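You operate a simulated robot arm through the tools that you are given. There is no shell and no other tool. Be economical: measure what you need, move in short steps, check, and stop when the job is done.

You are at the controls of a simulated robot arm. One attempt, no reset.

Task
Weave two rows on the table loom: levers 1 and 3 down, then levers 2 and 4.
Fine: beat each row in; leave the cloth lever and the loom brake.

Only the result counts: the job must be done as asked and must still hold three seconds after the hand-in. Knocking over, shifting, dropping, spilling or breaking anything else fails it. Flat cloth is picked up by pressing the open fingertips on it (5 to 10 N) and closing them slowly along it; thin cloth reads only 2 to 8 mm in the jaws.

Robot
A 6-joint arm with a two-finger gripper, fixed in place. Base frame: the origin is at the foot of the arm, x ahead of it, y to its left, z up. Lengths are in m, angles in degrees, forces in N, time in s.
Its first joint turns from -166.0 to 166.0 degrees. Payload 2.45 kg.
Tool frame: the origin (TCP) lies between the finger pads and is the grasp point; the fingertips stand 0.02 m ahead of it; z points along the fingers, y is the line along which they close. Largest opening 0.14 m; the body of the gripper starts 0.168 m behind the TCP.
Orientation is that of the tool frame in the base frame, as [roll, pitch, yaw] about the fixed x, y, z axes, in that order (R = Rz(yaw) Ry(pitch) Rx(roll)). With the fingers straight down and closing along the base's y, the tool's x points along the base's -x, its y along +y and its z along -z.

Tools
- The arm moves only by the tool move_arm. Its argument "series" is a list of rows, each an object of numbers (a shift or turn left out is 0, a gripper value left out holds the last): "dx", "dy", "dz": the shift along the base's x, y, z in units of 20 mm (1.0 is 20 mm); "ax", "ay", "az": the turn, a rotation vector about the base's x, y, z in units of 6 degrees (1.0 is 6 degrees); "gripper": the gripper command, from -1 (fully open) to 1 (shut), values between in proportion. In form: [{"dx": .., "dy": .., "dz": .., "ax": .., "ay": .., "az": .., "gripper": ..}, ...]. A call has 1 to 12 rows; each row shifts and turns the commanded pose from where the row before left it. A call with a number of a shift or a turn outside -1 to 1 is refused whole. A row lasts 0.2 s, in which the tool goes at most 0.05 m and 8.6 degrees; a call with a longer step from one row to the next is refused whole, and so is a gripper value outside its range. Where a pose cannot be reached the arm comes as near as it can. A force on the tool above 40 N (or 10 N above the force at the start of the call, whichever is more), or a blocked arm, ends the call early, and 0.2 s more pass. Each finger travels about 0.045 m/s and halts on what it meets, pressing with about 37 N; the grip force reading is that of the motor and also rises with nothing between the fingers. The clock runs only during rows and for 0.2 s after the last one: add rows that do not move to give the fingers time. The reply holds the time, the measured pose of the TCP, the force on the tool along the base axes, the opening and the grip force, in the units named above and with some noise, with the torque about the TCP (base axes, N m) and any sound that the robot's microphone picked up.
- Cameras (640 x 400 px; columns grow to the right, rows downward): "scene" is fixed at [0.2037, -0.5006, 1.8806]; the picture's right is [0.72, -0.69, 0.00], its down [-0.44, -0.46, -0.77] and it looks along [0.53, 0.56, -0.64] (base axes); focal length 343 px, centre (320, 200). "wrist" rides on the gripper at [0.078, 0.011, -0.209] in the tool frame; the picture's right is [-0.14, 0.99, 0.00], its down [-0.92, -0.13, -0.37] and it looks along [-0.37, -0.05, 0.93] (tool axes); focal length 280 px, centre (320, 200). There is no depth. A picture from a camera that has moved, and an enlarged one, comes with that camera's place and axes in the base frame and with its lens. The place of the scene camera against the robot may be out by one fixed shift of up to 0.018 m in any direction.
- capture(camera): a new picture of that camera. No time passes.
- enlarge(camera, box): a new picture of the part [left, top, right, bottom] of that camera's present view, enlarged. No time passes.
- finish_job(): hands the job in; it is judged then, once.

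Go step by step. Nothing tells you positions but the pictures and the camera data: compare them with the known pose of the tool, close in by small moves and look again before you grip or let go. The budget is 120 turns and 76 pictures, counting those below and the enlarged ones. Unless the task says otherwise, let go and move clear before handing in, and close with one line.

The tools are called as a command line: name --argument value ..., lists and objects as JSON in quotes. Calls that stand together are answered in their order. move_arm: Moves the arm, as the interface text tells. Its arguments: {"type":"object","properties":{"series":{"type":"array","items":{"type":"object","properties":{"dx":{"type":"number"},"dy":{"type":"number"},"dz":{"type":"number"},"ax":{"type":"number"},"ay":{"type":"number"},"az":{"type":"number"},"gripper":{"type":"number"}}}}},"required":["series"]} The other tools are called the same way: capture (camera) takes a picture; enlarge (camera, box) takes an enlarged picture of a part of a camera's view; finish_job () hands the job in.

At the start:

```text
clock: 0.0
tool_pos: [0.5112, 0.2432, 1.547]
ee_rot: [-179.9, 0.0, -180.0]
wrist_force: [1.2, 1.3, 0.3]
torque: [0.0, 0.0, 0.0]
opening: 0.14
gripper_force: 0.1
```

scene: 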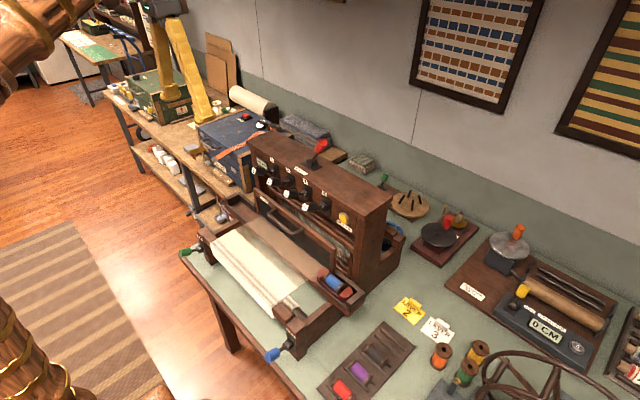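
wrist: 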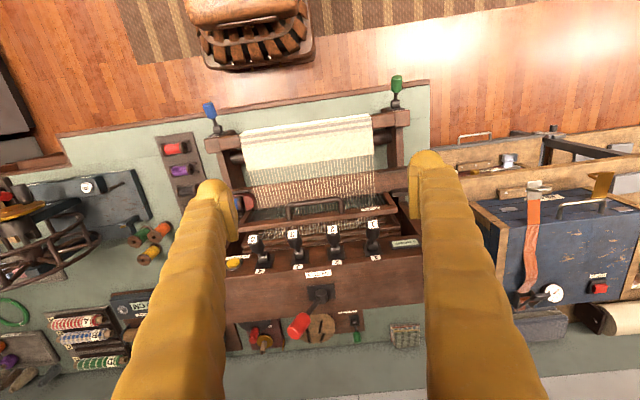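

I see a table loom with four numbered levers on the castle top, a beater with handle, shuttles in a rack, and other devices. I'll look closer first.

enlarge --camera "scene" --box '[170, 120, 410, 270]'

enlarge --camera "scene" --box '[170, 220, 410, 370]'

enlarge --camera "wrist" --box '[190, 180, 450, 350]'

enlarge --camera "scene" --box '[380, 180, 640, 400]'

```text
2.67 times, centred on (290, 195) of scene
camera zoom: at [0.2037, -0.5006, 1.8806], right [0.72, -0.69, 0.0], down [-0.44, -0.46, -0.77], along [0.53, 0.56, -0.64], focal length 915 px, centre (400, 213)
```

zoom: 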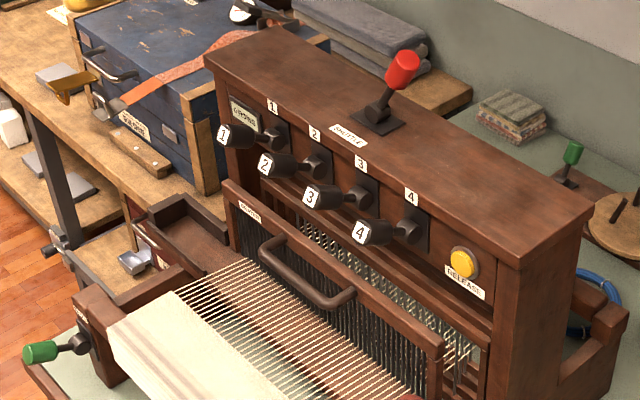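

```text
2.67 times, centred on (290, 295) of scene
camera zoom: at [0.2037, -0.5006, 1.8806], right [0.72, -0.69, 0.0], down [-0.44, -0.46, -0.77], along [0.53, 0.56, -0.64], focal length 915 px, centre (400, -53)
```

zoom: 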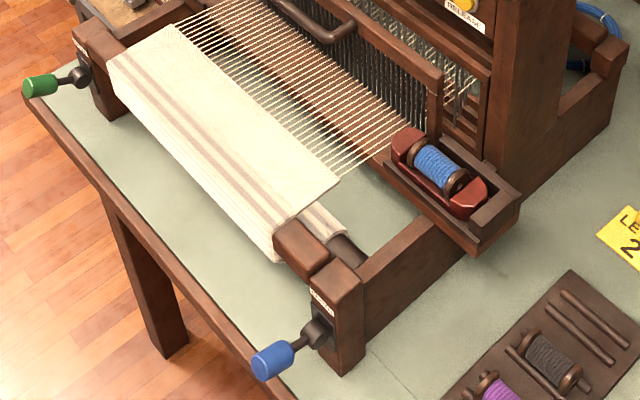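

```text
2.35 times, centred on (320, 265) of wrist
camera zoom: at [0.4322, 0.2539, 1.7556], right [0.14, 0.99, 0.0], down [0.92, -0.13, 0.37], along [0.37, -0.05, -0.93], focal length 660 px, centre (320, 47)
```

zoom: 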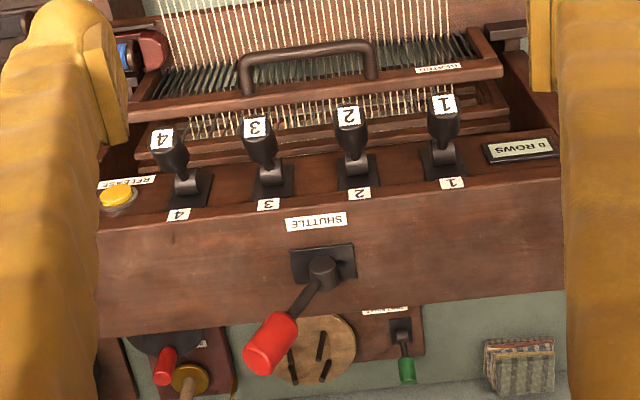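

```text
1.82 times, centred on (510, 290) of scene
camera zoom: at [0.2037, -0.5006, 1.8806], right [0.72, -0.69, 0.0], down [-0.44, -0.46, -0.77], along [0.53, 0.56, -0.64], focal length 624 px, centre (-26, 36)
```

zoom: 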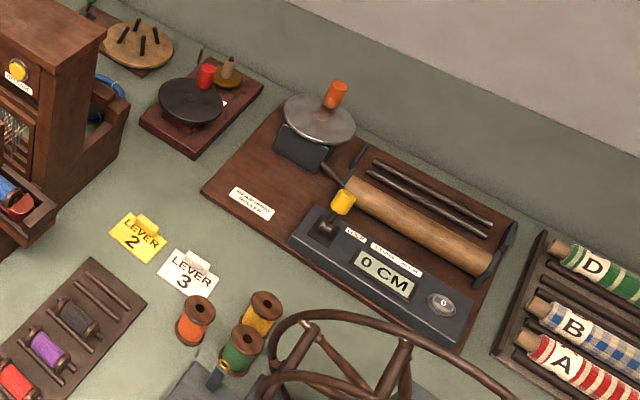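

The loom has levers 1–4 (1 at +y), a red shuttle lever leaning to -y, a yellow release button and a beater with a handle. I'm moving the wrist camera closer to measure.

move_arm --series '[{"dx": 0.9, "dy": -0.43, "dz": -0.9}, {"dx": 0.9, "dy": -0.43, "dz": -0.9}, {"dx": 0.9, "dy": -0.43, "dz": -0.9}, {"dx": 0.9, "dy": -0.43, "dz": -0.9}, {"dx": 0.9, "dy": -0.43, "dz": -0.9}, {}]'

capture --camera "wrist"

enlarge --camera "wrist" --box '[160, 150, 480, 350]'

```text
clock: 1.4
tool_pos: [0.6012, 0.2002, 1.4563]
ee_rot: [-180.0, 0.0, -179.9]
wrist_force: [0.5, 0.0, -0.3]
torque: [0.03, 0.04, -0.01]
opening: 0.1399
gripper_force: 0.1
```

```text
69 pictures are left
camera wrist: at [0.5222, 0.2104, 1.6652], right [0.14, 0.99, 0.0], down [0.92, -0.13, 0.37], along [0.37, -0.05, -0.93], focal length 280 px, centre (320, 200)
```

wrist: 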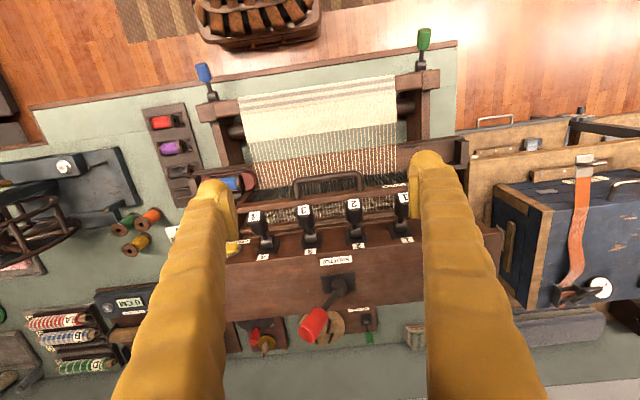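

```text
2.00 times, centred on (320, 250) of wrist
camera zoom: at [0.5222, 0.2104, 1.6652], right [0.14, 0.99, 0.0], down [0.92, -0.13, 0.37], along [0.37, -0.05, -0.93], focal length 561 px, centre (320, 100)
```

zoom: 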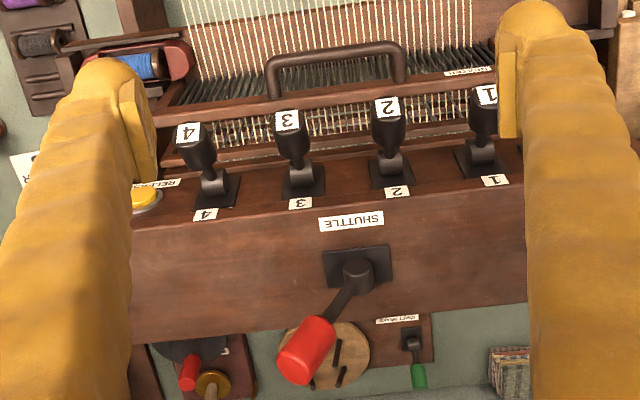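

Triangulated: lever 1 knob end ≈ (0.717, 0.329, 1.217), red shuttle knob ≈ (0.869, 0.152, 1.322). I'm closing the fingers and hovering above knob 1.

move_arm --series '[{"dx": 0.617, "dy": 0.717, "dz": -0.4, "gripper": 1}, {"dx": 0.617, "dy": 0.717, "dz": -0.6, "gripper": 1}, {"dx": 0.617, "dy": 0.717, "dz": -0.8}, {"dx": 0.617, "dy": 0.717, "dz": -1}, {"dx": 0.617, "dy": 0.717, "dz": -1}, {"dx": 0.617, "dy": 0.717, "dz": -1}, {"dx": 0.617, "dy": 0.717, "dz": -1}, {"dx": 0.617, "dy": 0.717, "dz": -1}, {"dx": 0.617, "dy": 0.717, "dz": -1}, {}]'

capture --camera "wrist"

enlarge --camera "scene" --box '[210, 80, 450, 230]'

```text
clock: 3.6
tool_pos: [0.7127, 0.3293, 1.2989]
ee_rot: [179.9, 0.0, -180.0]
wrist_force: [0.9, 0.1, -0.2]
torque: [-0.02, 0.0, 0.0]
opening: 0.0
gripper_force: 29.6
```

```text
67 pictures are left
camera wrist: at [0.6338, 0.3391, 1.5081], right [0.14, 0.99, 0.0], down [0.92, -0.13, 0.37], along [0.37, -0.05, -0.93], focal length 280 px, centre (320, 200)
```

wrist: 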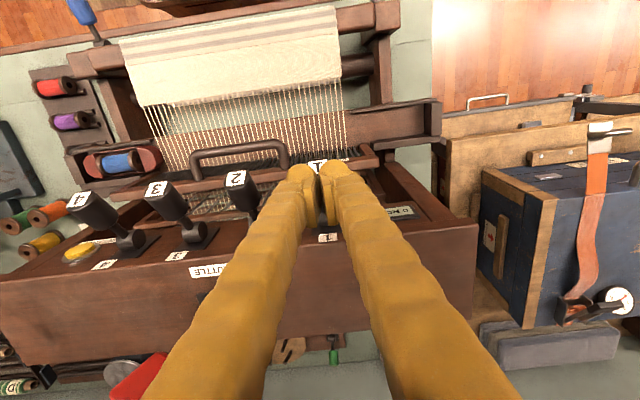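

```text
2.67 times, centred on (330, 155) of scene
camera zoom: at [0.2037, -0.5006, 1.8806], right [0.72, -0.69, 0.0], down [-0.44, -0.46, -0.77], along [0.53, 0.56, -0.64], focal length 915 px, centre (293, 320)
```

zoom: 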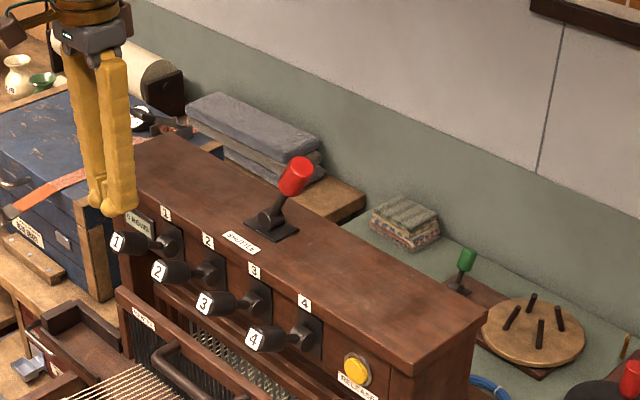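

The fingertips are above knob 1. I'm pressing down slowly.

move_arm --series '[{"dx": 0.2, "dz": -0.5}, {"dz": -0.5}, {"dz": -0.5}, {"dz": -0.5}, {"dz": -0.4}, {"dz": -0.4}, {"dz": -0.4}, {}]'

enlarge --camera "scene" --box '[210, 80, 450, 230]'

```text
clock: 5.4
tool_pos: [0.7164, 0.3302, 1.2361]
ee_rot: [-180.0, 0.0, -179.9]
wrist_force: [-0.3, 0.0, 0.4]
torque: [-0.03, -0.01, 0.03]
opening: 0.0
gripper_force: 29.7
```

```text
2.67 times, centred on (330, 155) of scene
camera zoom: at [0.2037, -0.5006, 1.8806], right [0.72, -0.69, 0.0], down [-0.44, -0.46, -0.77], along [0.53, 0.56, -0.64], focal length 915 px, centre (293, 320)
```

zoom: 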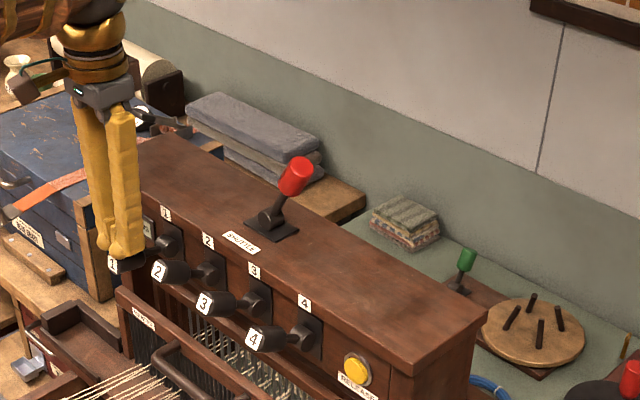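

Lever 1 is being pushed already with little force. Continuing down.

move_arm --series '[{"dz": -0.4}, {"dz": -0.4}, {"dz": -0.4}, {"dz": -0.4}, {}]'

enlarge --camera "scene" --box '[210, 80, 450, 230]'

```text
clock: 6.6
tool_pos: [0.7159, 0.3309, 1.2055]
ee_rot: [-180.0, 0.1, 179.9]
wrist_force: [0.3, 0.2, 1.6]
torque: [-0.01, 0.01, -0.03]
opening: 0.0
gripper_force: 29.8
```

```text
2.67 times, centred on (330, 155) of scene
camera zoom: at [0.2037, -0.5006, 1.8806], right [0.72, -0.69, 0.0], down [-0.44, -0.46, -0.77], along [0.53, 0.56, -0.64], focal length 915 px, centre (293, 320)
```

zoom: 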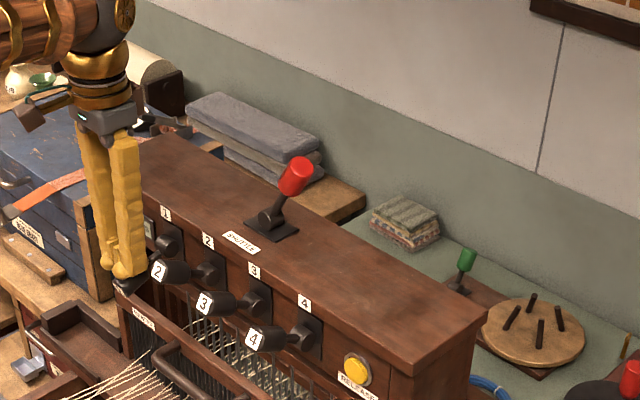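

move_arm --series '[{"dz": -0.3}, {"dz": -0.3}, {"dz": -0.3}, {}]'

capture --camera "wrist"

enlarge --camera "scene" --box '[210, 120, 330, 195]'

```text
clock: 7.3
tool_pos: [0.7145, 0.3302, 1.1933]
ee_rot: [179.9, 0.2, -180.0]
wrist_force: [-10.5, -4.4, 11.9]
torque: [-0.13, -0.01, -0.13]
opening: 0.0001
gripper_force: 28.9
stopped in row 3: the force on the tool passed its limit at 50 N (the readings are from after the stop); the commanded pose is now the measured one
```

```text
63 pictures are left
camera wrist: at [0.6349, 0.3391, 1.4025], right [0.14, 0.99, 0.0], down [0.92, -0.13, 0.37], along [0.37, -0.05, -0.93], focal length 280 px, centre (320, 200)
```

wrist: 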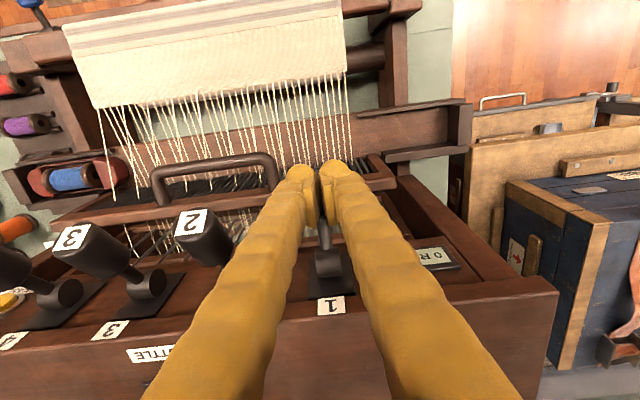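

```text
5.33 times, centred on (270, 158) of scene
camera zoom: at [0.2037, -0.5006, 1.8806], right [0.72, -0.69, 0.0], down [-0.44, -0.46, -0.77], along [0.53, 0.56, -0.64], focal length 1830 px, centre (587, 427)
```

zoom: 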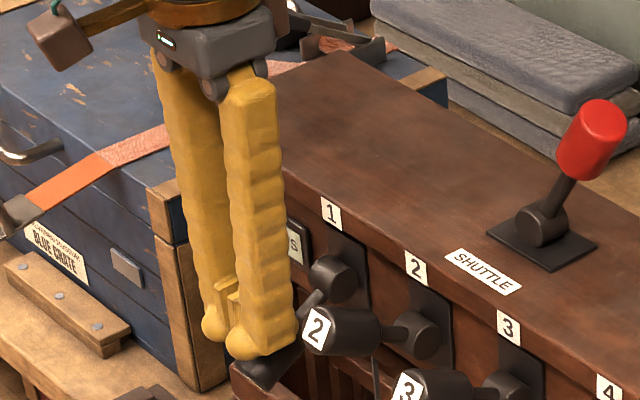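

A hard stop was reached at 1.193 and the warp threads have split into a shed. I'm lifting to see whether lever 1 stays.

move_arm --series '[{"dz": 0.5}, {"dz": 1}, {"dz": 1}, {"dz": 1}, {"dz": 1}, {"dz": 1}, {}]'

enlarge --camera "scene" --box '[210, 120, 410, 245]'

capture --camera "wrist"

```text
clock: 8.9
tool_pos: [0.7153, 0.3302, 1.3043]
ee_rot: [179.9, 0.2, 179.9]
wrist_force: [0.4, 0.7, 0.3]
torque: [0.01, -0.02, 0.0]
opening: 0.0
gripper_force: 29.3
```

```text
3.20 times, centred on (310, 182) of scene
camera zoom: at [0.2037, -0.5006, 1.8806], right [0.72, -0.69, 0.0], down [-0.44, -0.46, -0.77], along [0.53, 0.56, -0.64], focal length 1098 px, centre (352, 256)
```

zoom: 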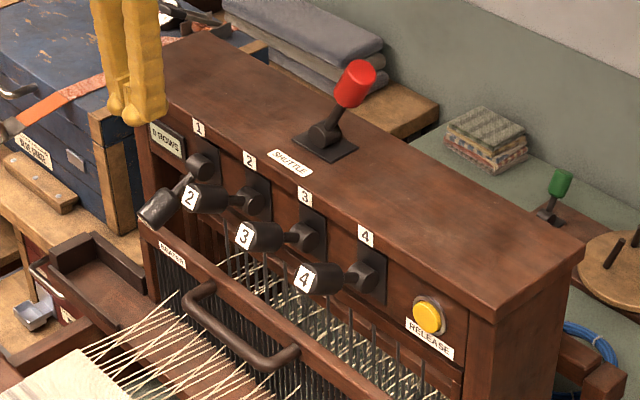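

```text
60 pictures are left
camera wrist: at [0.6363, 0.3396, 1.5131], right [0.14, 0.99, 0.0], down [0.92, -0.13, 0.37], along [0.37, -0.05, -0.93], focal length 280 px, centre (320, 200)
```

wrist: 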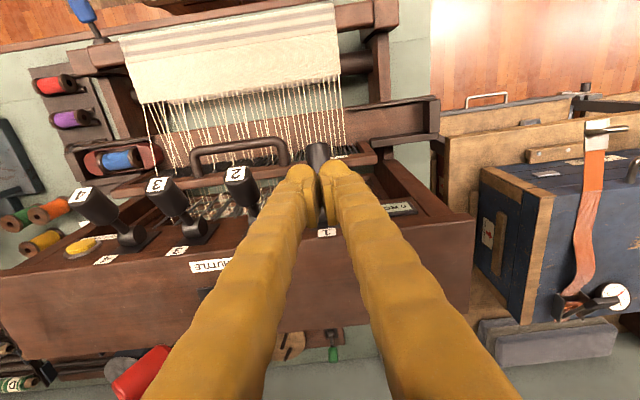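

Lever 1 latched down. Moving to lever 3 (y ≈ 0.156).

move_arm --series '[{"dy": -1}, {"dy": -1}, {"dy": -1}, {"dy": -1}, {"dy": -1}, {"dy": -1}, {"dy": -1}, {"dy": -1}, {"dy": -0.7}, {}]'

capture --camera "wrist"

```text
clock: 11.1
tool_pos: [0.7157, 0.1537, 1.3052]
ee_rot: [179.9, 0.2, -180.0]
wrist_force: [0.6, 0.2, 0.2]
torque: [0.0, 0.01, 0.0]
opening: 0.0
gripper_force: 29.2
```

```text
59 pictures are left
camera wrist: at [0.6374, 0.1636, 1.5137], right [0.14, 0.99, 0.0], down [0.92, -0.13, 0.37], along [0.37, -0.05, -0.93], focal length 280 px, centre (320, 200)
```

wrist: 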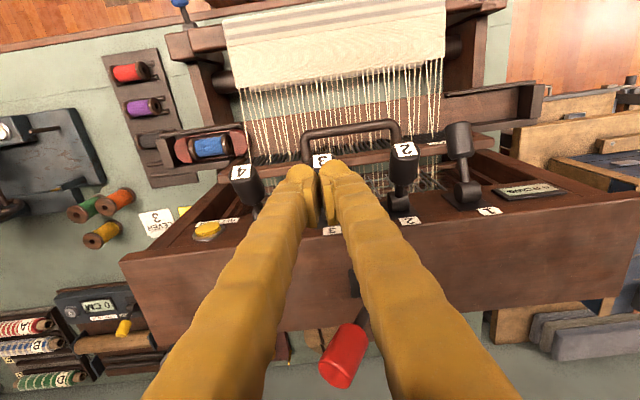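

Aligned within ~4 mm; I'm pressing lever 3.

move_arm --series '[{"dy": 0.2, "dz": -0.7}, {"dz": -0.7}, {"dz": -0.7}, {"dz": -0.6}, {"dz": -0.5}, {"dz": -0.5}, {"dz": -0.5}, {"dz": -0.5}, {"dz": -0.4}, {"dz": -0.3}, {"dz": -0.3}, {}]'

move_arm --series '[{"dz": 0.5}, {"dz": 1}, {"dz": 1}, {"dz": 1}, {"dz": 1}, {"dz": 1}, {}]'

enlarge --camera "scene" --box '[210, 120, 410, 245]'

capture --camera "wrist"

```text
clock: 13.6
tool_pos: [0.7138, 0.1582, 1.1929]
ee_rot: [179.9, 0.3, -179.9]
wrist_force: [-6.5, -4.3, 7.4]
torque: [-0.14, -0.04, -0.04]
opening: 0.0002
gripper_force: 29.3
stopped in row 12: the force on the tool passed its limit at 43 N (the readings are from after the stop); the commanded pose is now the measured one
```

```text
clock: 15.2
tool_pos: [0.7174, 0.1587, 1.3014]
ee_rot: [179.9, 0.4, 180.0]
wrist_force: [0.8, 0.0, 1.2]
torque: [0.02, -0.01, 0.0]
opening: 0.0
gripper_force: 29.7
```

```text
3.20 times, centred on (310, 182) of scene
camera zoom: at [0.2037, -0.5006, 1.8806], right [0.72, -0.69, 0.0], down [-0.44, -0.46, -0.77], along [0.53, 0.56, -0.64], focal length 1098 px, centre (352, 256)
```

zoom: 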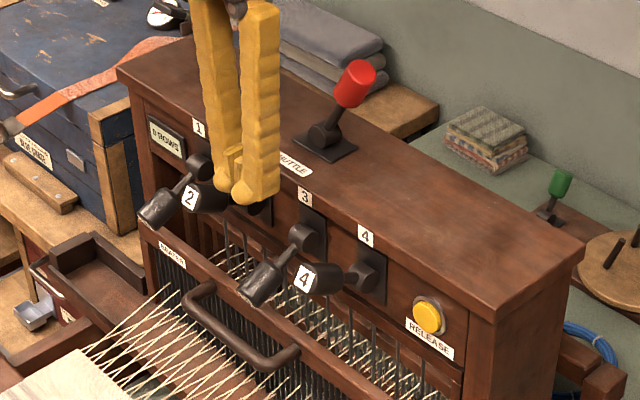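

```text
57 pictures are left
camera wrist: at [0.6354, 0.1683, 1.5096], right [0.14, 0.99, 0.0], down [0.92, -0.13, 0.37], along [0.37, -0.05, -0.93], focal length 280 px, centre (320, 200)
```

wrist: 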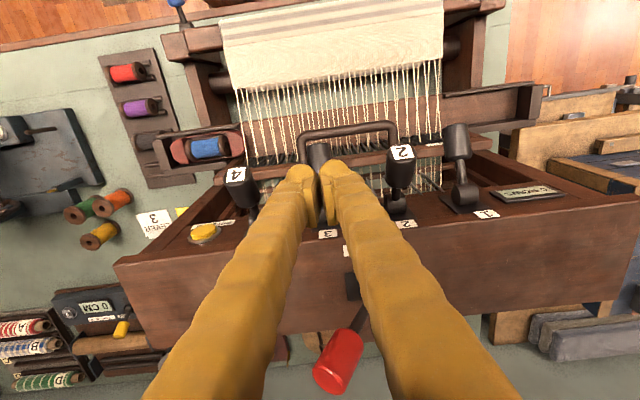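

Levers 1 and 3 are latched. Next is the red shuttle lever, pushing its knob from the -y side toward +y. I'm moving around to its -y side.

move_arm --series '[{"dz": 1}, {"dz": 1}, {"dz": 1, "dy": -1}, {"dz": 1, "dy": -1}, {"dz": 1, "dy": -1, "dx": 1}, {"dy": -1, "dx": 1}, {"dy": -1, "dx": 1}, {"dx": 1}, {"dx": 1}, {"dx": 1}, {"dx": 1}, {"dx": 0.6}]'

capture --camera "wrist"

enlarge --camera "scene" --box '[210, 70, 450, 220]'

```text
clock: 17.8
tool_pos: [0.867, 0.0574, 1.4024]
ee_rot: [179.9, 0.4, -180.0]
wrist_force: [-0.3, -0.2, 0.7]
torque: [0.02, -0.05, 0.01]
opening: 0.0
gripper_force: 29.8
```

```text
56 pictures are left
camera wrist: at [0.7872, 0.0674, 1.6106], right [0.14, 0.99, 0.0], down [0.92, -0.13, 0.37], along [0.37, -0.05, -0.93], focal length 280 px, centre (320, 200)
```

wrist: 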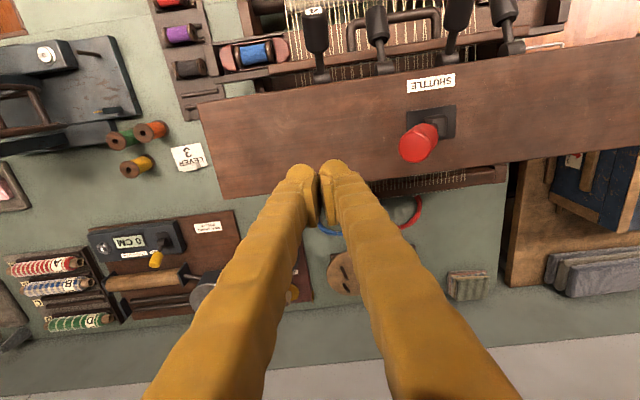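

```text
2.67 times, centred on (330, 145) of scene
camera zoom: at [0.2037, -0.5006, 1.8806], right [0.72, -0.69, 0.0], down [-0.44, -0.46, -0.77], along [0.53, 0.56, -0.64], focal length 915 px, centre (293, 347)
```

zoom: 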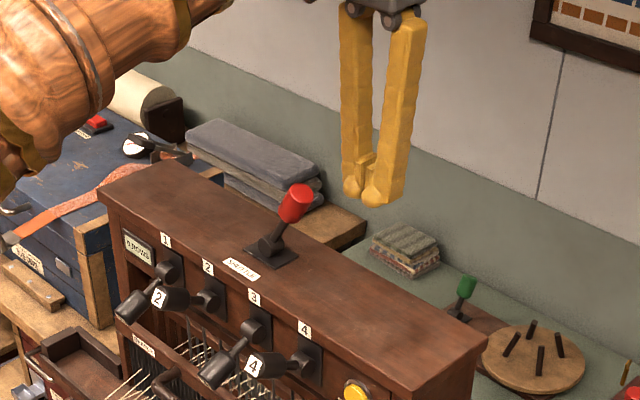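

Red knob refined to ≈ (0.854, 0.158, 1.32). I'm lowering beside it at y ≈ 0.06.

move_arm --series '[{"dx": -0.6, "dz": -1}, {"dz": -1}, {"dz": -1}, {"dz": -1}, {"dz": -0.5}, {}]'

enlarge --camera "scene" --box '[210, 70, 450, 220]'

capture --camera "wrist"

```text
clock: 19.2
tool_pos: [0.8558, 0.0591, 1.3117]
ee_rot: [180.0, 0.5, -179.9]
wrist_force: [0.1, -0.2, 0.0]
torque: [-0.01, 0.01, -0.02]
opening: 0.0
gripper_force: 29.1
```

```text
2.67 times, centred on (330, 145) of scene
camera zoom: at [0.2037, -0.5006, 1.8806], right [0.72, -0.69, 0.0], down [-0.44, -0.46, -0.77], along [0.53, 0.56, -0.64], focal length 915 px, centre (293, 347)
```

zoom: 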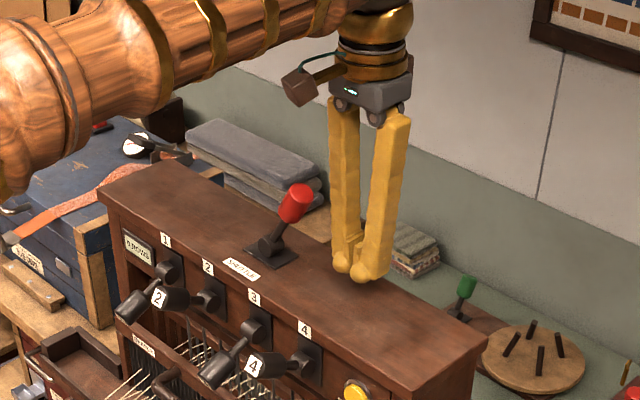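

```text
53 pictures are left
camera wrist: at [0.7763, 0.0683, 1.5197], right [0.14, 0.99, 0.0], down [0.92, -0.13, 0.37], along [0.37, -0.05, -0.93], focal length 280 px, centre (320, 200)
```

wrist: 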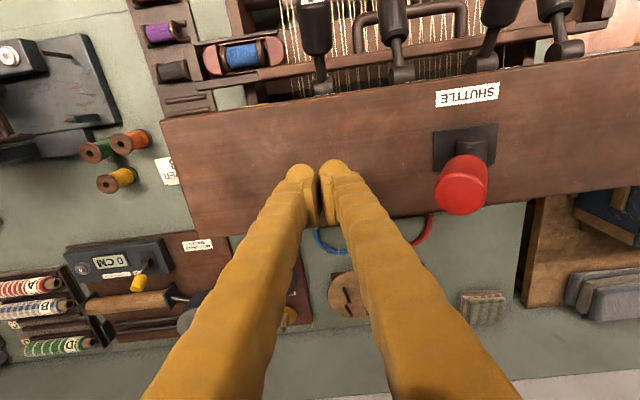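

Beside the knob now; I'm pushing toward +y.

move_arm --series '[{"dy": 0.8}, {"dy": 0.8}, {"dy": 0.6}, {"dy": 0.6}, {"dy": 0.6}, {"dy": 0.6}, {"dy": 0.6}, {"dy": 0.6}, {"dy": 0.6}, {"dy": 0.6}, {"dy": 0.6}, {}]'

enlarge --camera "scene" --box '[190, 70, 430, 220]'

capture --camera "wrist"

```text
clock: 21.6
tool_pos: [0.8548, 0.1914, 1.3124]
ee_rot: [-179.8, 0.4, 179.8]
wrist_force: [-2.6, -12.9, 5.6]
torque: [-0.02, 0.05, 0.1]
opening: 0.0
gripper_force: 29.5
stopped in row 12: the force on the tool passed its limit at 56 N (the readings are from after the stop); the commanded pose is now the measured one
```

```text
2.67 times, centred on (310, 145) of scene
camera zoom: at [0.2037, -0.5006, 1.8806], right [0.72, -0.69, 0.0], down [-0.44, -0.46, -0.77], along [0.53, 0.56, -0.64], focal length 915 px, centre (347, 347)
```

zoom: 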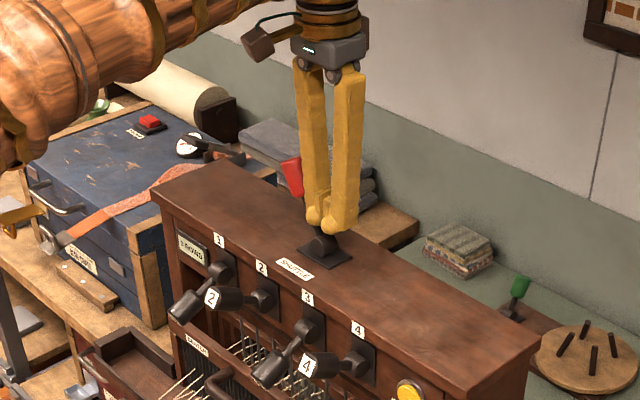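

```text
51 pictures are left
camera wrist: at [0.7751, 0.203, 1.5214], right [0.14, 0.99, 0.0], down [0.92, -0.13, 0.38], along [0.37, -0.06, -0.93], focal length 280 px, centre (320, 200)
```

wrist: 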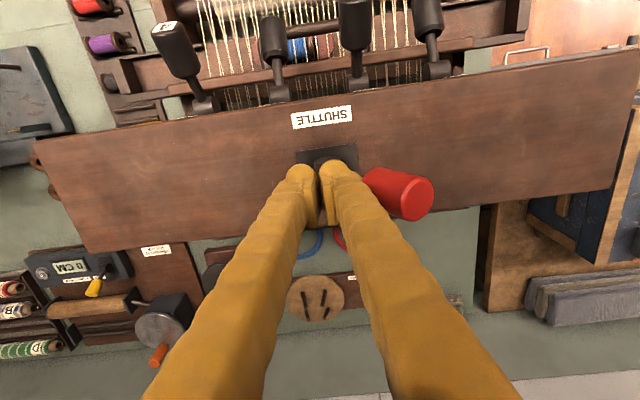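

The lever is over to the +y side and the shuttle is crossing. I'm backing off and watching it travel.

move_arm --series '[{"dy": -1}, {"dy": -1, "dz": 0.5}, {"dz": 1}, {"dz": 1}, {"dz": 1}, {"dz": 1}, {"dz": 1}, {}]'

capture --camera "wrist"

enlarge --camera "scene" --box '[170, 130, 410, 280]'

```text
clock: 23.4
tool_pos: [0.8561, 0.1531, 1.422]
ee_rot: [-179.8, 0.3, 179.7]
wrist_force: [0.6, 0.1, -0.2]
torque: [0.01, 0.0, 0.01]
opening: 0.0
gripper_force: 29.5
```

```text
50 pictures are left
camera wrist: at [0.7759, 0.1647, 1.631], right [0.14, 0.99, 0.0], down [0.92, -0.13, 0.37], along [0.37, -0.06, -0.93], focal length 280 px, centre (320, 200)
```

wrist: 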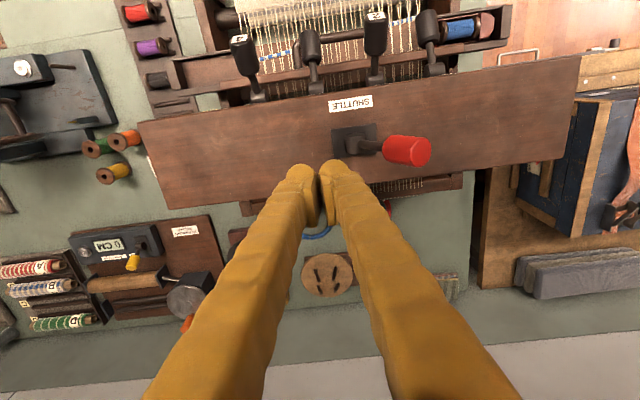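

```text
2.67 times, centred on (290, 205) of scene
camera zoom: at [0.2037, -0.5006, 1.8806], right [0.72, -0.69, 0.0], down [-0.44, -0.46, -0.77], along [0.53, 0.56, -0.64], focal length 915 px, centre (400, 187)
```

zoom: 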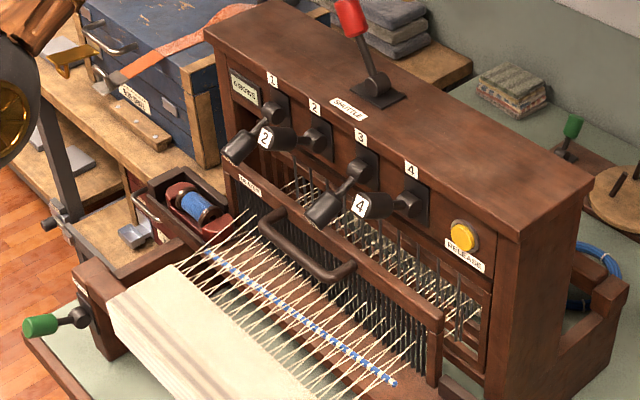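

The weft was laid and the shuttle is in the +y box. Now the beater: its handle bar is at about (0.689, 0.205, 1.113). I'll back off to -x first.

move_arm --series '[{"dx": -1, "dy": 0.2}, {"dx": -1, "dy": 0.2}, {"dx": -1, "dy": 0.2}, {"dx": -1, "dy": 0.2}, {"dx": -1, "dy": 0.2}, {"dx": -1, "dy": 0.2}, {"dx": -1, "dy": 0.2}, {"dx": -1, "dy": 0.2}, {"dx": -1, "dy": 0.2, "gripper": -0.3}, {"dx": -1, "dy": 0.2}, {"dx": -1, "dy": 0.2}, {"dx": -1}]'

move_arm --series '[{"dx": -1}, {"dx": -1}, {"az": 1, "gripper": -0.3}, {"az": 1}, {"az": 1}, {"az": 1}, {"az": 1}, {"az": 1}, {"az": 1}, {"az": 1}, {"az": 1}, {"az": 1}]'

move_arm --series '[{"az": 1}, {"az": 1}, {"az": 1}, {"az": 1}, {"az": 1}, {"ay": -1}, {"ay": -1}, {"ay": -1}, {}]'

capture --camera "wrist"

capture --camera "scene"

```text
clock: 26.0
tool_pos: [0.613, 0.1969, 1.4219]
ee_rot: [-179.8, 0.3, 179.9]
wrist_force: [0.0, -0.1, 0.1]
torque: [-0.01, 0.03, -0.01]
opening: 0.0879
gripper_force: 0.0
```

```text
clock: 28.6
tool_pos: [0.5751, 0.1978, 1.4228]
ee_rot: [-179.8, 0.2, -120.0]
wrist_force: [-0.4, -0.5, -0.3]
torque: [0.0, 0.01, -0.01]
opening: 0.0911
gripper_force: 0.1
```

```text
clock: 30.6
tool_pos: [0.5751, 0.1972, 1.4222]
ee_rot: [-161.8, 0.4, -90.1]
wrist_force: [-0.4, 1.2, 0.7]
torque: [-0.02, 0.01, 0.02]
opening: 0.091
gripper_force: 0.1
```

```text
48 pictures are left
camera wrist: at [0.4984, 0.1167, 1.6167], right [-0.94, 0.14, -0.31], down [0.01, 0.92, 0.4], along [0.34, 0.37, -0.86], focal length 280 px, centre (320, 200)
```

wrist: 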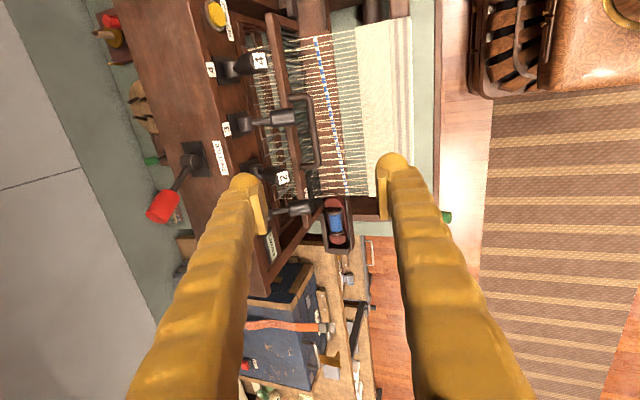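

```text
47 pictures are left
```

scene: 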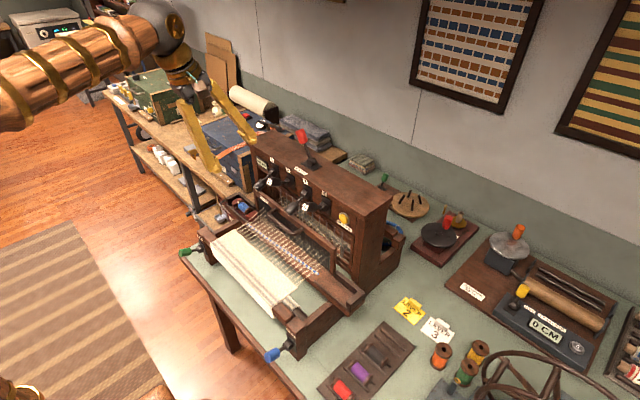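

Handle bar confirmed at x≈0.689, y 0.13–0.25, z≈1.11. I'll straddle it between levers 2 and 3 (y≈0.20), coming in along the tilted tool axis.

move_arm --series '[{"dx": 0.38, "dy": 0.15, "dz": -0.99, "gripper": 0.286}, {"dx": 0.38, "dz": -0.99}, {"dx": 0.38, "dz": -0.99}, {"dx": 0.38, "dz": -0.99}, {"dx": 0.38, "dz": -0.99}, {"dx": 0.38, "dz": -0.99}, {"dx": 0.38, "dz": -0.99}, {"dx": 0.38, "dz": -0.99}, {}]'

capture --camera "wrist"

enlarge --camera "scene" --box '[170, 130, 410, 280]'

```text
clock: 32.6
tool_pos: [0.6354, 0.2018, 1.2645]
ee_rot: [-161.7, 0.4, -90.1]
wrist_force: [1.2, -0.3, -0.5]
torque: [0.03, 0.01, 0.03]
opening: 0.05
gripper_force: 0.1
```

```text
46 pictures are left
camera wrist: at [0.5587, 0.1213, 1.4581], right [-0.94, 0.14, -0.31], down [0.01, 0.92, 0.4], along [0.34, 0.37, -0.86], focal length 280 px, centre (320, 200)
```

wrist: 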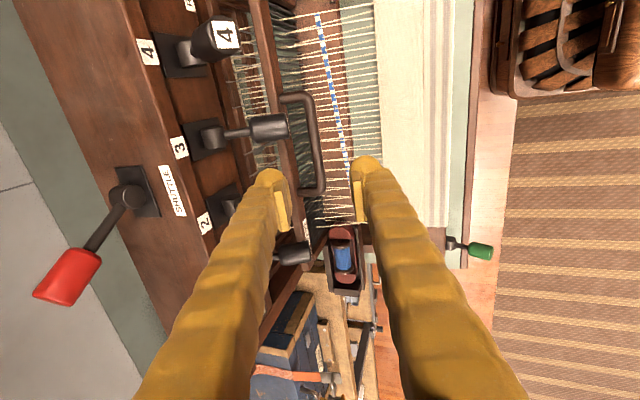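

```text
2.67 times, centred on (290, 205) of scene
camera zoom: at [0.2037, -0.5006, 1.8806], right [0.72, -0.69, 0.0], down [-0.44, -0.46, -0.77], along [0.53, 0.56, -0.64], focal length 915 px, centre (400, 187)
```

zoom: 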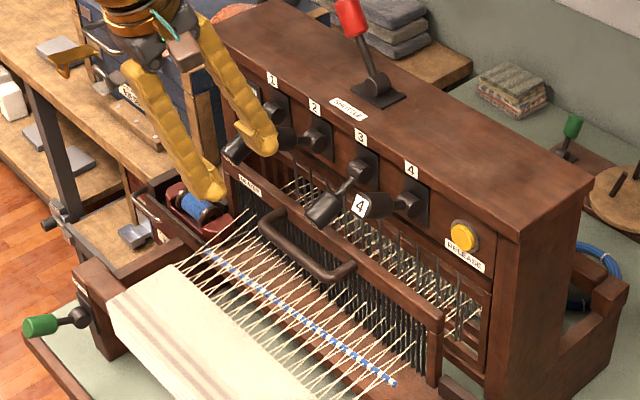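

move_arm --series '[{"dx": 0.29, "dz": -0.893}, {"dx": 0.29, "dz": -0.893}, {"dx": 0.29, "dz": -0.893}, {"dx": 0.29, "dz": -0.893}, {"dx": 0.29, "dz": -0.893}, {}]'

capture --camera "wrist"

enlarge --camera "scene" --box '[210, 150, 370, 250]'

```text
clock: 34.0
tool_pos: [0.6659, 0.2025, 1.1753]
ee_rot: [-161.8, 0.4, -90.1]
wrist_force: [0.0, -0.2, 0.2]
torque: [-0.01, -0.01, -0.01]
opening: 0.05
gripper_force: 0.0
```

```text
44 pictures are left
camera wrist: at [0.5887, 0.1212, 1.3687], right [-0.94, 0.14, -0.31], down [0.01, 0.92, 0.4], along [0.34, 0.37, -0.86], focal length 280 px, centre (320, 200)
```

wrist: 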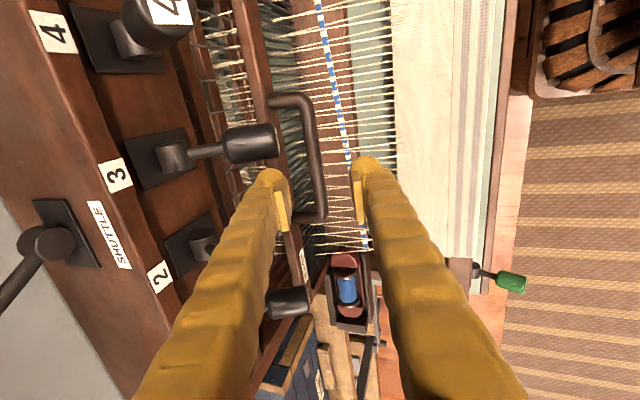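

```text
4.00 times, centred on (290, 200) of scene
camera zoom: at [0.2037, -0.5006, 1.8806], right [0.72, -0.69, 0.0], down [-0.44, -0.46, -0.77], along [0.53, 0.56, -0.64], focal length 1372 px, centre (440, 200)
```

zoom: 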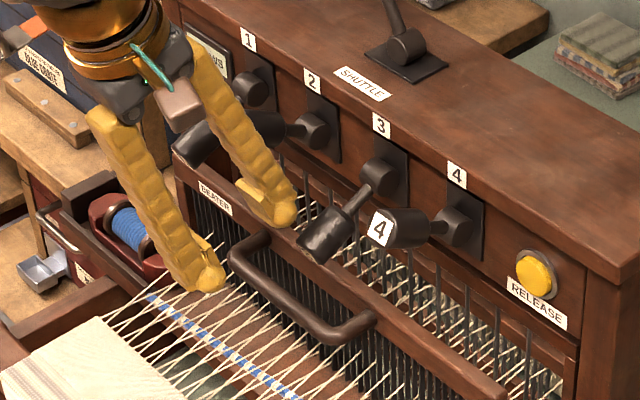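

Fingers straddle the bar. Final descent.

move_arm --series '[{"dx": 0.27, "dz": -0.893}, {"dx": 0.27, "dz": -0.893}, {"dx": 0.27, "dz": -0.893}, {}]'

capture --camera "wrist"

enlarge --camera "scene" --box '[210, 150, 370, 250]'

```text
clock: 35.0
tool_pos: [0.6796, 0.2, 1.1213]
ee_rot: [-161.9, 0.4, -90.0]
wrist_force: [-0.5, 0.2, 0.4]
torque: [0.02, 0.0, 0.0]
opening: 0.05
gripper_force: 0.0
```

```text
42 pictures are left
camera wrist: at [0.604, 0.1197, 1.3154], right [-0.94, 0.14, -0.31], down [0.01, 0.92, 0.4], along [0.34, 0.37, -0.86], focal length 280 px, centre (320, 200)
```

wrist: 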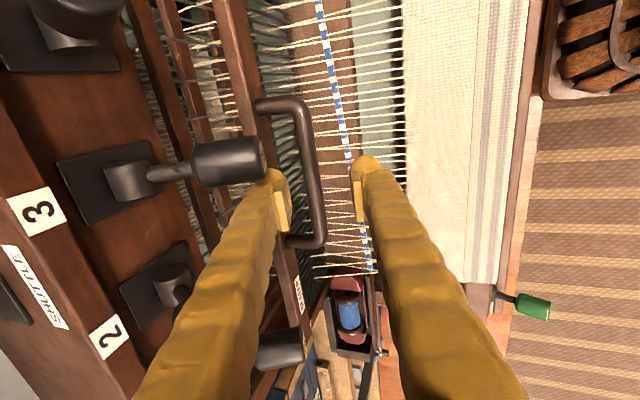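

```text
4.00 times, centred on (290, 200) of scene
camera zoom: at [0.2037, -0.5006, 1.8806], right [0.72, -0.69, 0.0], down [-0.44, -0.46, -0.77], along [0.53, 0.56, -0.64], focal length 1372 px, centre (440, 200)
```

zoom: 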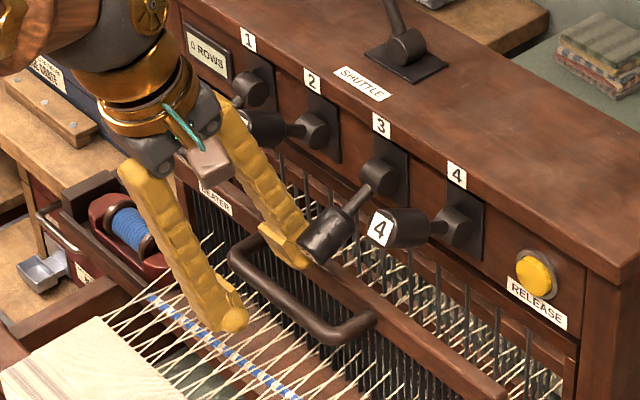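

The back tip is only level with the bar centre; I'm going 12 mm deeper, then pulling gently.

move_arm --series '[{"dx": 0.1, "dz": -0.3}, {"dx": 0.1, "dz": -0.3}, {}]'

move_arm --series '[{"dx": -0.5}, {"dx": -0.5}, {"dx": -0.5}, {"dx": -0.5}, {}]'

capture --camera "wrist"

enlarge --camera "scene" --box '[210, 150, 370, 250]'

```text
clock: 35.8
tool_pos: [0.6861, 0.1996, 1.1094]
ee_rot: [-161.8, 0.3, -90.1]
wrist_force: [0.8, -0.2, -0.5]
torque: [0.03, 0.0, -0.02]
opening: 0.0501
gripper_force: 0.0
```

```text
clock: 37.0
tool_pos: [0.6454, 0.1978, 1.1086]
ee_rot: [-161.8, 0.4, -90.1]
wrist_force: [0.2, -0.6, 1.1]
torque: [-0.01, 0.0, 0.01]
opening: 0.0502
gripper_force: 0.1
```

```text
40 pictures are left
camera wrist: at [0.5692, 0.1183, 1.3037], right [-0.94, 0.14, -0.31], down [0.01, 0.92, 0.4], along [0.34, 0.37, -0.86], focal length 280 px, centre (320, 200)
```

wrist: 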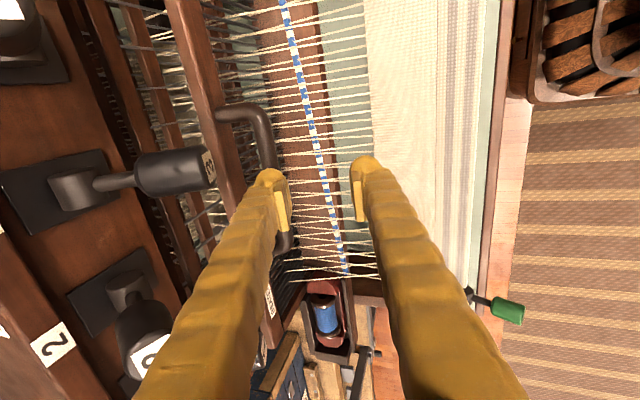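

```text
4.00 times, centred on (290, 200) of scene
camera zoom: at [0.2037, -0.5006, 1.8806], right [0.72, -0.69, 0.0], down [-0.44, -0.46, -0.77], along [0.53, 0.56, -0.64], focal length 1372 px, centre (440, 200)
```

zoom: 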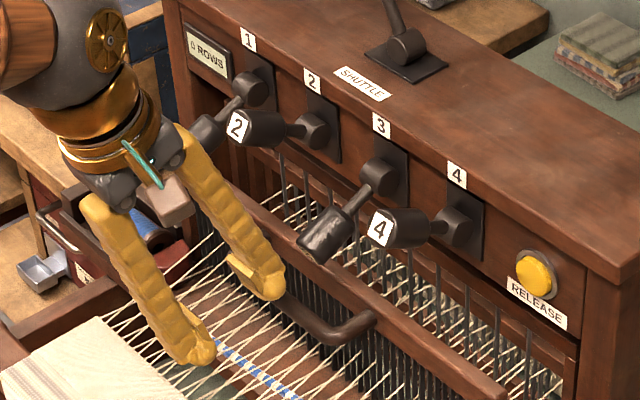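

The pull went over the bar; re-triangulating puts the bar nearer z≈1.085, x≈0.697 with the warp well below (~1.01). I'm lifting, narrowing the opening and going deeper.

move_arm --series '[{"dz": 0.8}, {"dz": 0.8, "gripper": 0.5}, {"dx": 0.7}, {"dx": 0.7}, {"dx": 0.6}, {}]'

capture --camera "wrist"

```text
clock: 38.4
tool_pos: [0.6847, 0.1993, 1.1396]
ee_rot: [-161.7, 0.4, -90.1]
wrist_force: [0.0, 0.0, 0.1]
torque: [0.03, -0.03, 0.03]
opening: 0.0347
gripper_force: 0.0
```

```text
38 pictures are left
camera wrist: at [0.6092, 0.1188, 1.3344], right [-0.94, 0.14, -0.31], down [0.01, 0.92, 0.4], along [0.34, 0.37, -0.86], focal length 280 px, centre (320, 200)
```

wrist: 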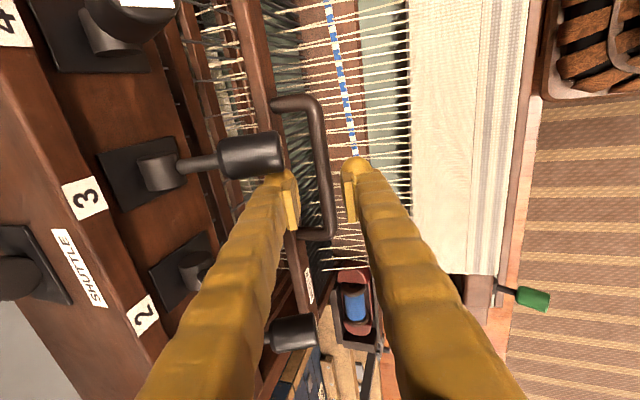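

move_arm --series '[{"dx": 0.15, "dz": -0.72, "gripper": 0.58}, {"dx": 0.15, "dz": -0.72}, {"dx": 0.18, "dz": -0.72}, {"dx": 0.18, "dz": -0.72}, {}]'

capture --camera "wrist"

enlarge --camera "scene" --box '[210, 150, 370, 250]'

```text
clock: 39.6
tool_pos: [0.6988, 0.1984, 1.0813]
ee_rot: [-161.8, 0.4, -90.2]
wrist_force: [-1.0, 0.2, 0.5]
torque: [-0.04, -0.02, -0.03]
opening: 0.0291
gripper_force: 0.1
```

```text
37 pictures are left
camera wrist: at [0.6224, 0.1189, 1.276], right [-0.94, 0.14, -0.31], down [0.01, 0.92, 0.4], along [0.34, 0.37, -0.86], focal length 280 px, centre (320, 200)
```

wrist: 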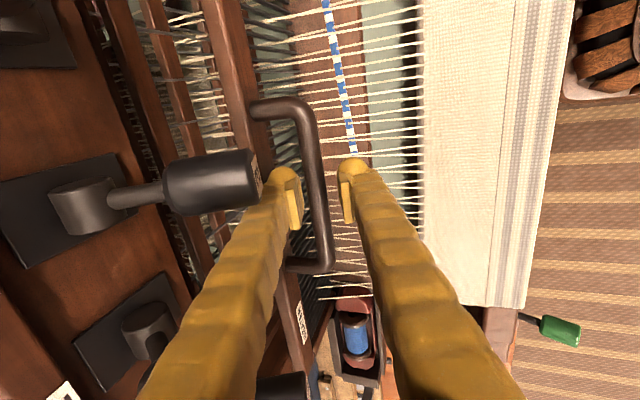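

```text
4.00 times, centred on (290, 200) of scene
camera zoom: at [0.2037, -0.5006, 1.8806], right [0.72, -0.69, 0.0], down [-0.44, -0.46, -0.77], along [0.53, 0.56, -0.64], focal length 1372 px, centre (440, 200)
```

zoom: 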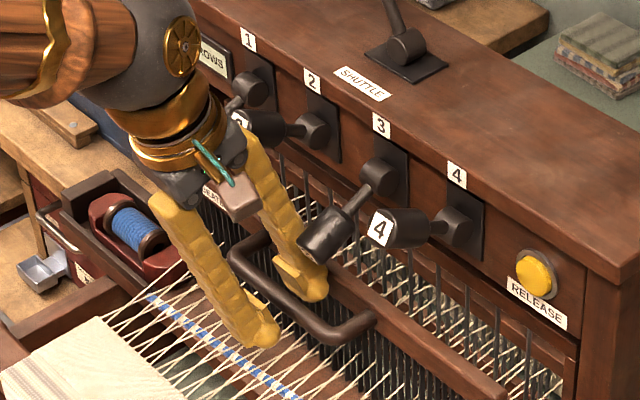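

The bar appears between the fingers; closing on it will verify.

move_arm --series '[{"gripper": 0.7}, {"gripper": 0.8}, {"gripper": 0.9}, {"gripper": 1}, {}, {}]'

capture --camera "wrist"

```text
clock: 41.0
tool_pos: [0.6983, 0.1996, 1.0818]
ee_rot: [-161.8, 0.3, -90.2]
wrist_force: [0.9, 0.2, 0.1]
torque: [0.29, -0.01, -0.75]
opening: 0.0122
gripper_force: 38.7
```

```text
35 pictures are left
camera wrist: at [0.6223, 0.1189, 1.2761], right [-0.94, 0.14, -0.31], down [0.01, 0.92, 0.4], along [0.34, 0.37, -0.86], focal length 280 px, centre (320, 200)
```

wrist: 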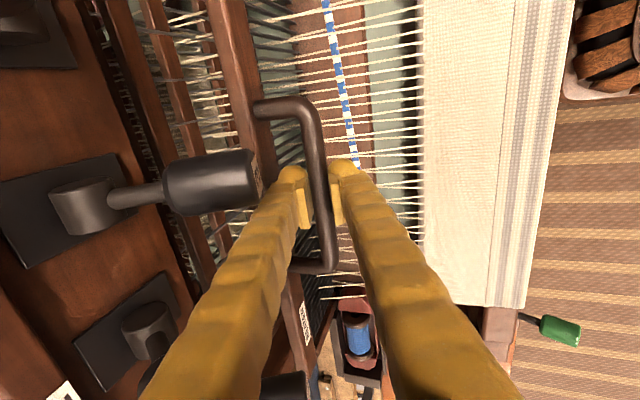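

The bar is gripped (12 mm). Pulling toward -x.

move_arm --series '[{"dx": -0.5}, {"dx": -0.5}, {"dx": -0.5}, {"dx": -0.5}, {}]'

capture --camera "wrist"

enlarge --camera "scene" --box '[190, 150, 390, 275]'

```text
clock: 42.2
tool_pos: [0.659, 0.1985, 1.0827]
ee_rot: [-161.8, 0.2, -90.1]
wrist_force: [1.4, 1.9, -38.5]
torque: [0.03, -0.01, -0.71]
opening: 0.0119
gripper_force: 39.1
```

```text
34 pictures are left
camera wrist: at [0.5826, 0.119, 1.2763], right [-0.94, 0.14, -0.31], down [0.01, 0.92, 0.4], along [0.34, 0.37, -0.87], focal length 280 px, centre (320, 200)
```

wrist: 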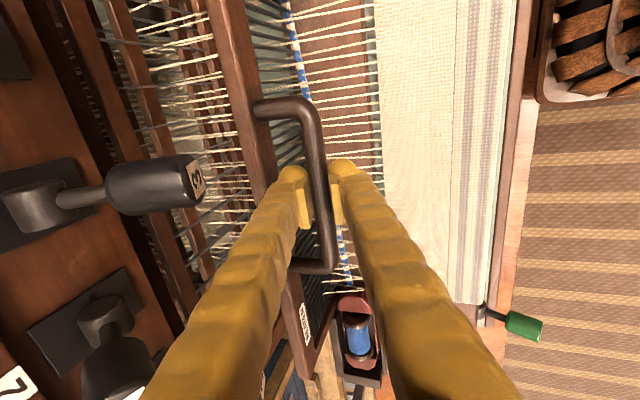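

```text
3.20 times, centred on (290, 212) of scene
camera zoom: at [0.2037, -0.5006, 1.8806], right [0.72, -0.69, 0.0], down [-0.44, -0.46, -0.77], along [0.53, 0.56, -0.64], focal length 1098 px, centre (416, 160)
```

zoom: 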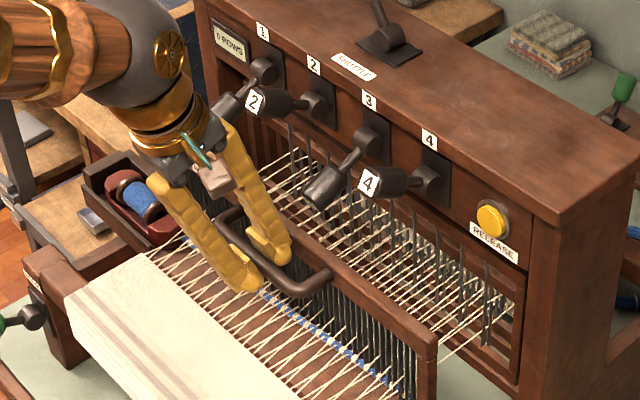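

The beater moves; the handle also sinks along its arc (downward force). I'm loosening to a cage and following the arc.

move_arm --series '[{"dz": -0.2, "gripper": 0.72}, {"dz": -0.1}, {"dx": -0.5, "dz": -0.15}, {"dx": -0.5, "dz": -0.15}, {}]'

capture --camera "wrist"

enlarge --camera "scene" --box '[190, 150, 390, 275]'

```text
clock: 43.4
tool_pos: [0.6397, 0.2006, 1.0705]
ee_rot: [-161.9, 0.4, -90.1]
wrist_force: [3.5, -0.9, -0.7]
torque: [-0.01, 0.02, -0.08]
opening: 0.0208
gripper_force: 1.3
```

```text
32 pictures are left
camera wrist: at [0.563, 0.1196, 1.265], right [-0.94, 0.14, -0.31], down [0.01, 0.92, 0.4], along [0.34, 0.37, -0.86], focal length 280 px, centre (320, 200)
```

wrist: 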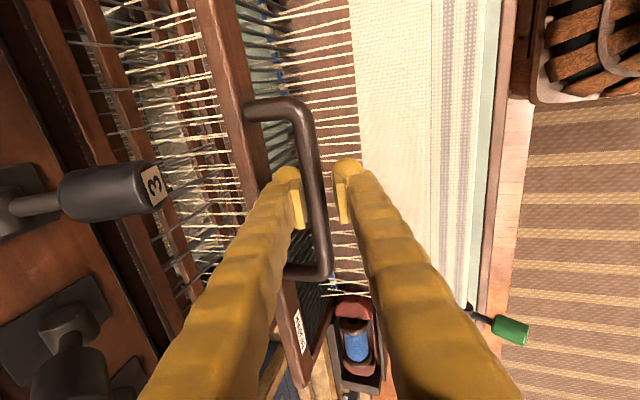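

```text
3.20 times, centred on (290, 212) of scene
camera zoom: at [0.2037, -0.5006, 1.8806], right [0.72, -0.69, 0.0], down [-0.44, -0.46, -0.77], along [0.53, 0.56, -0.64], focal length 1098 px, centre (416, 160)
```

zoom: 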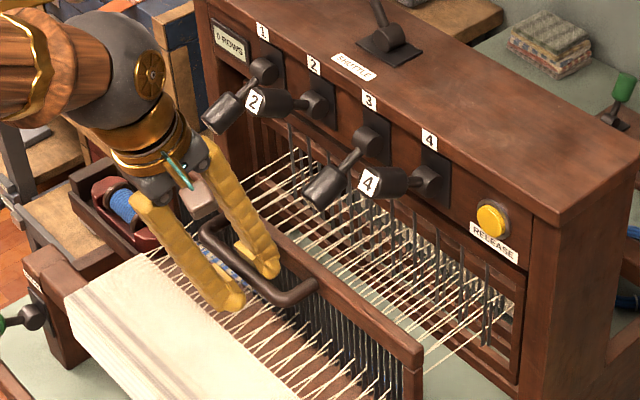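

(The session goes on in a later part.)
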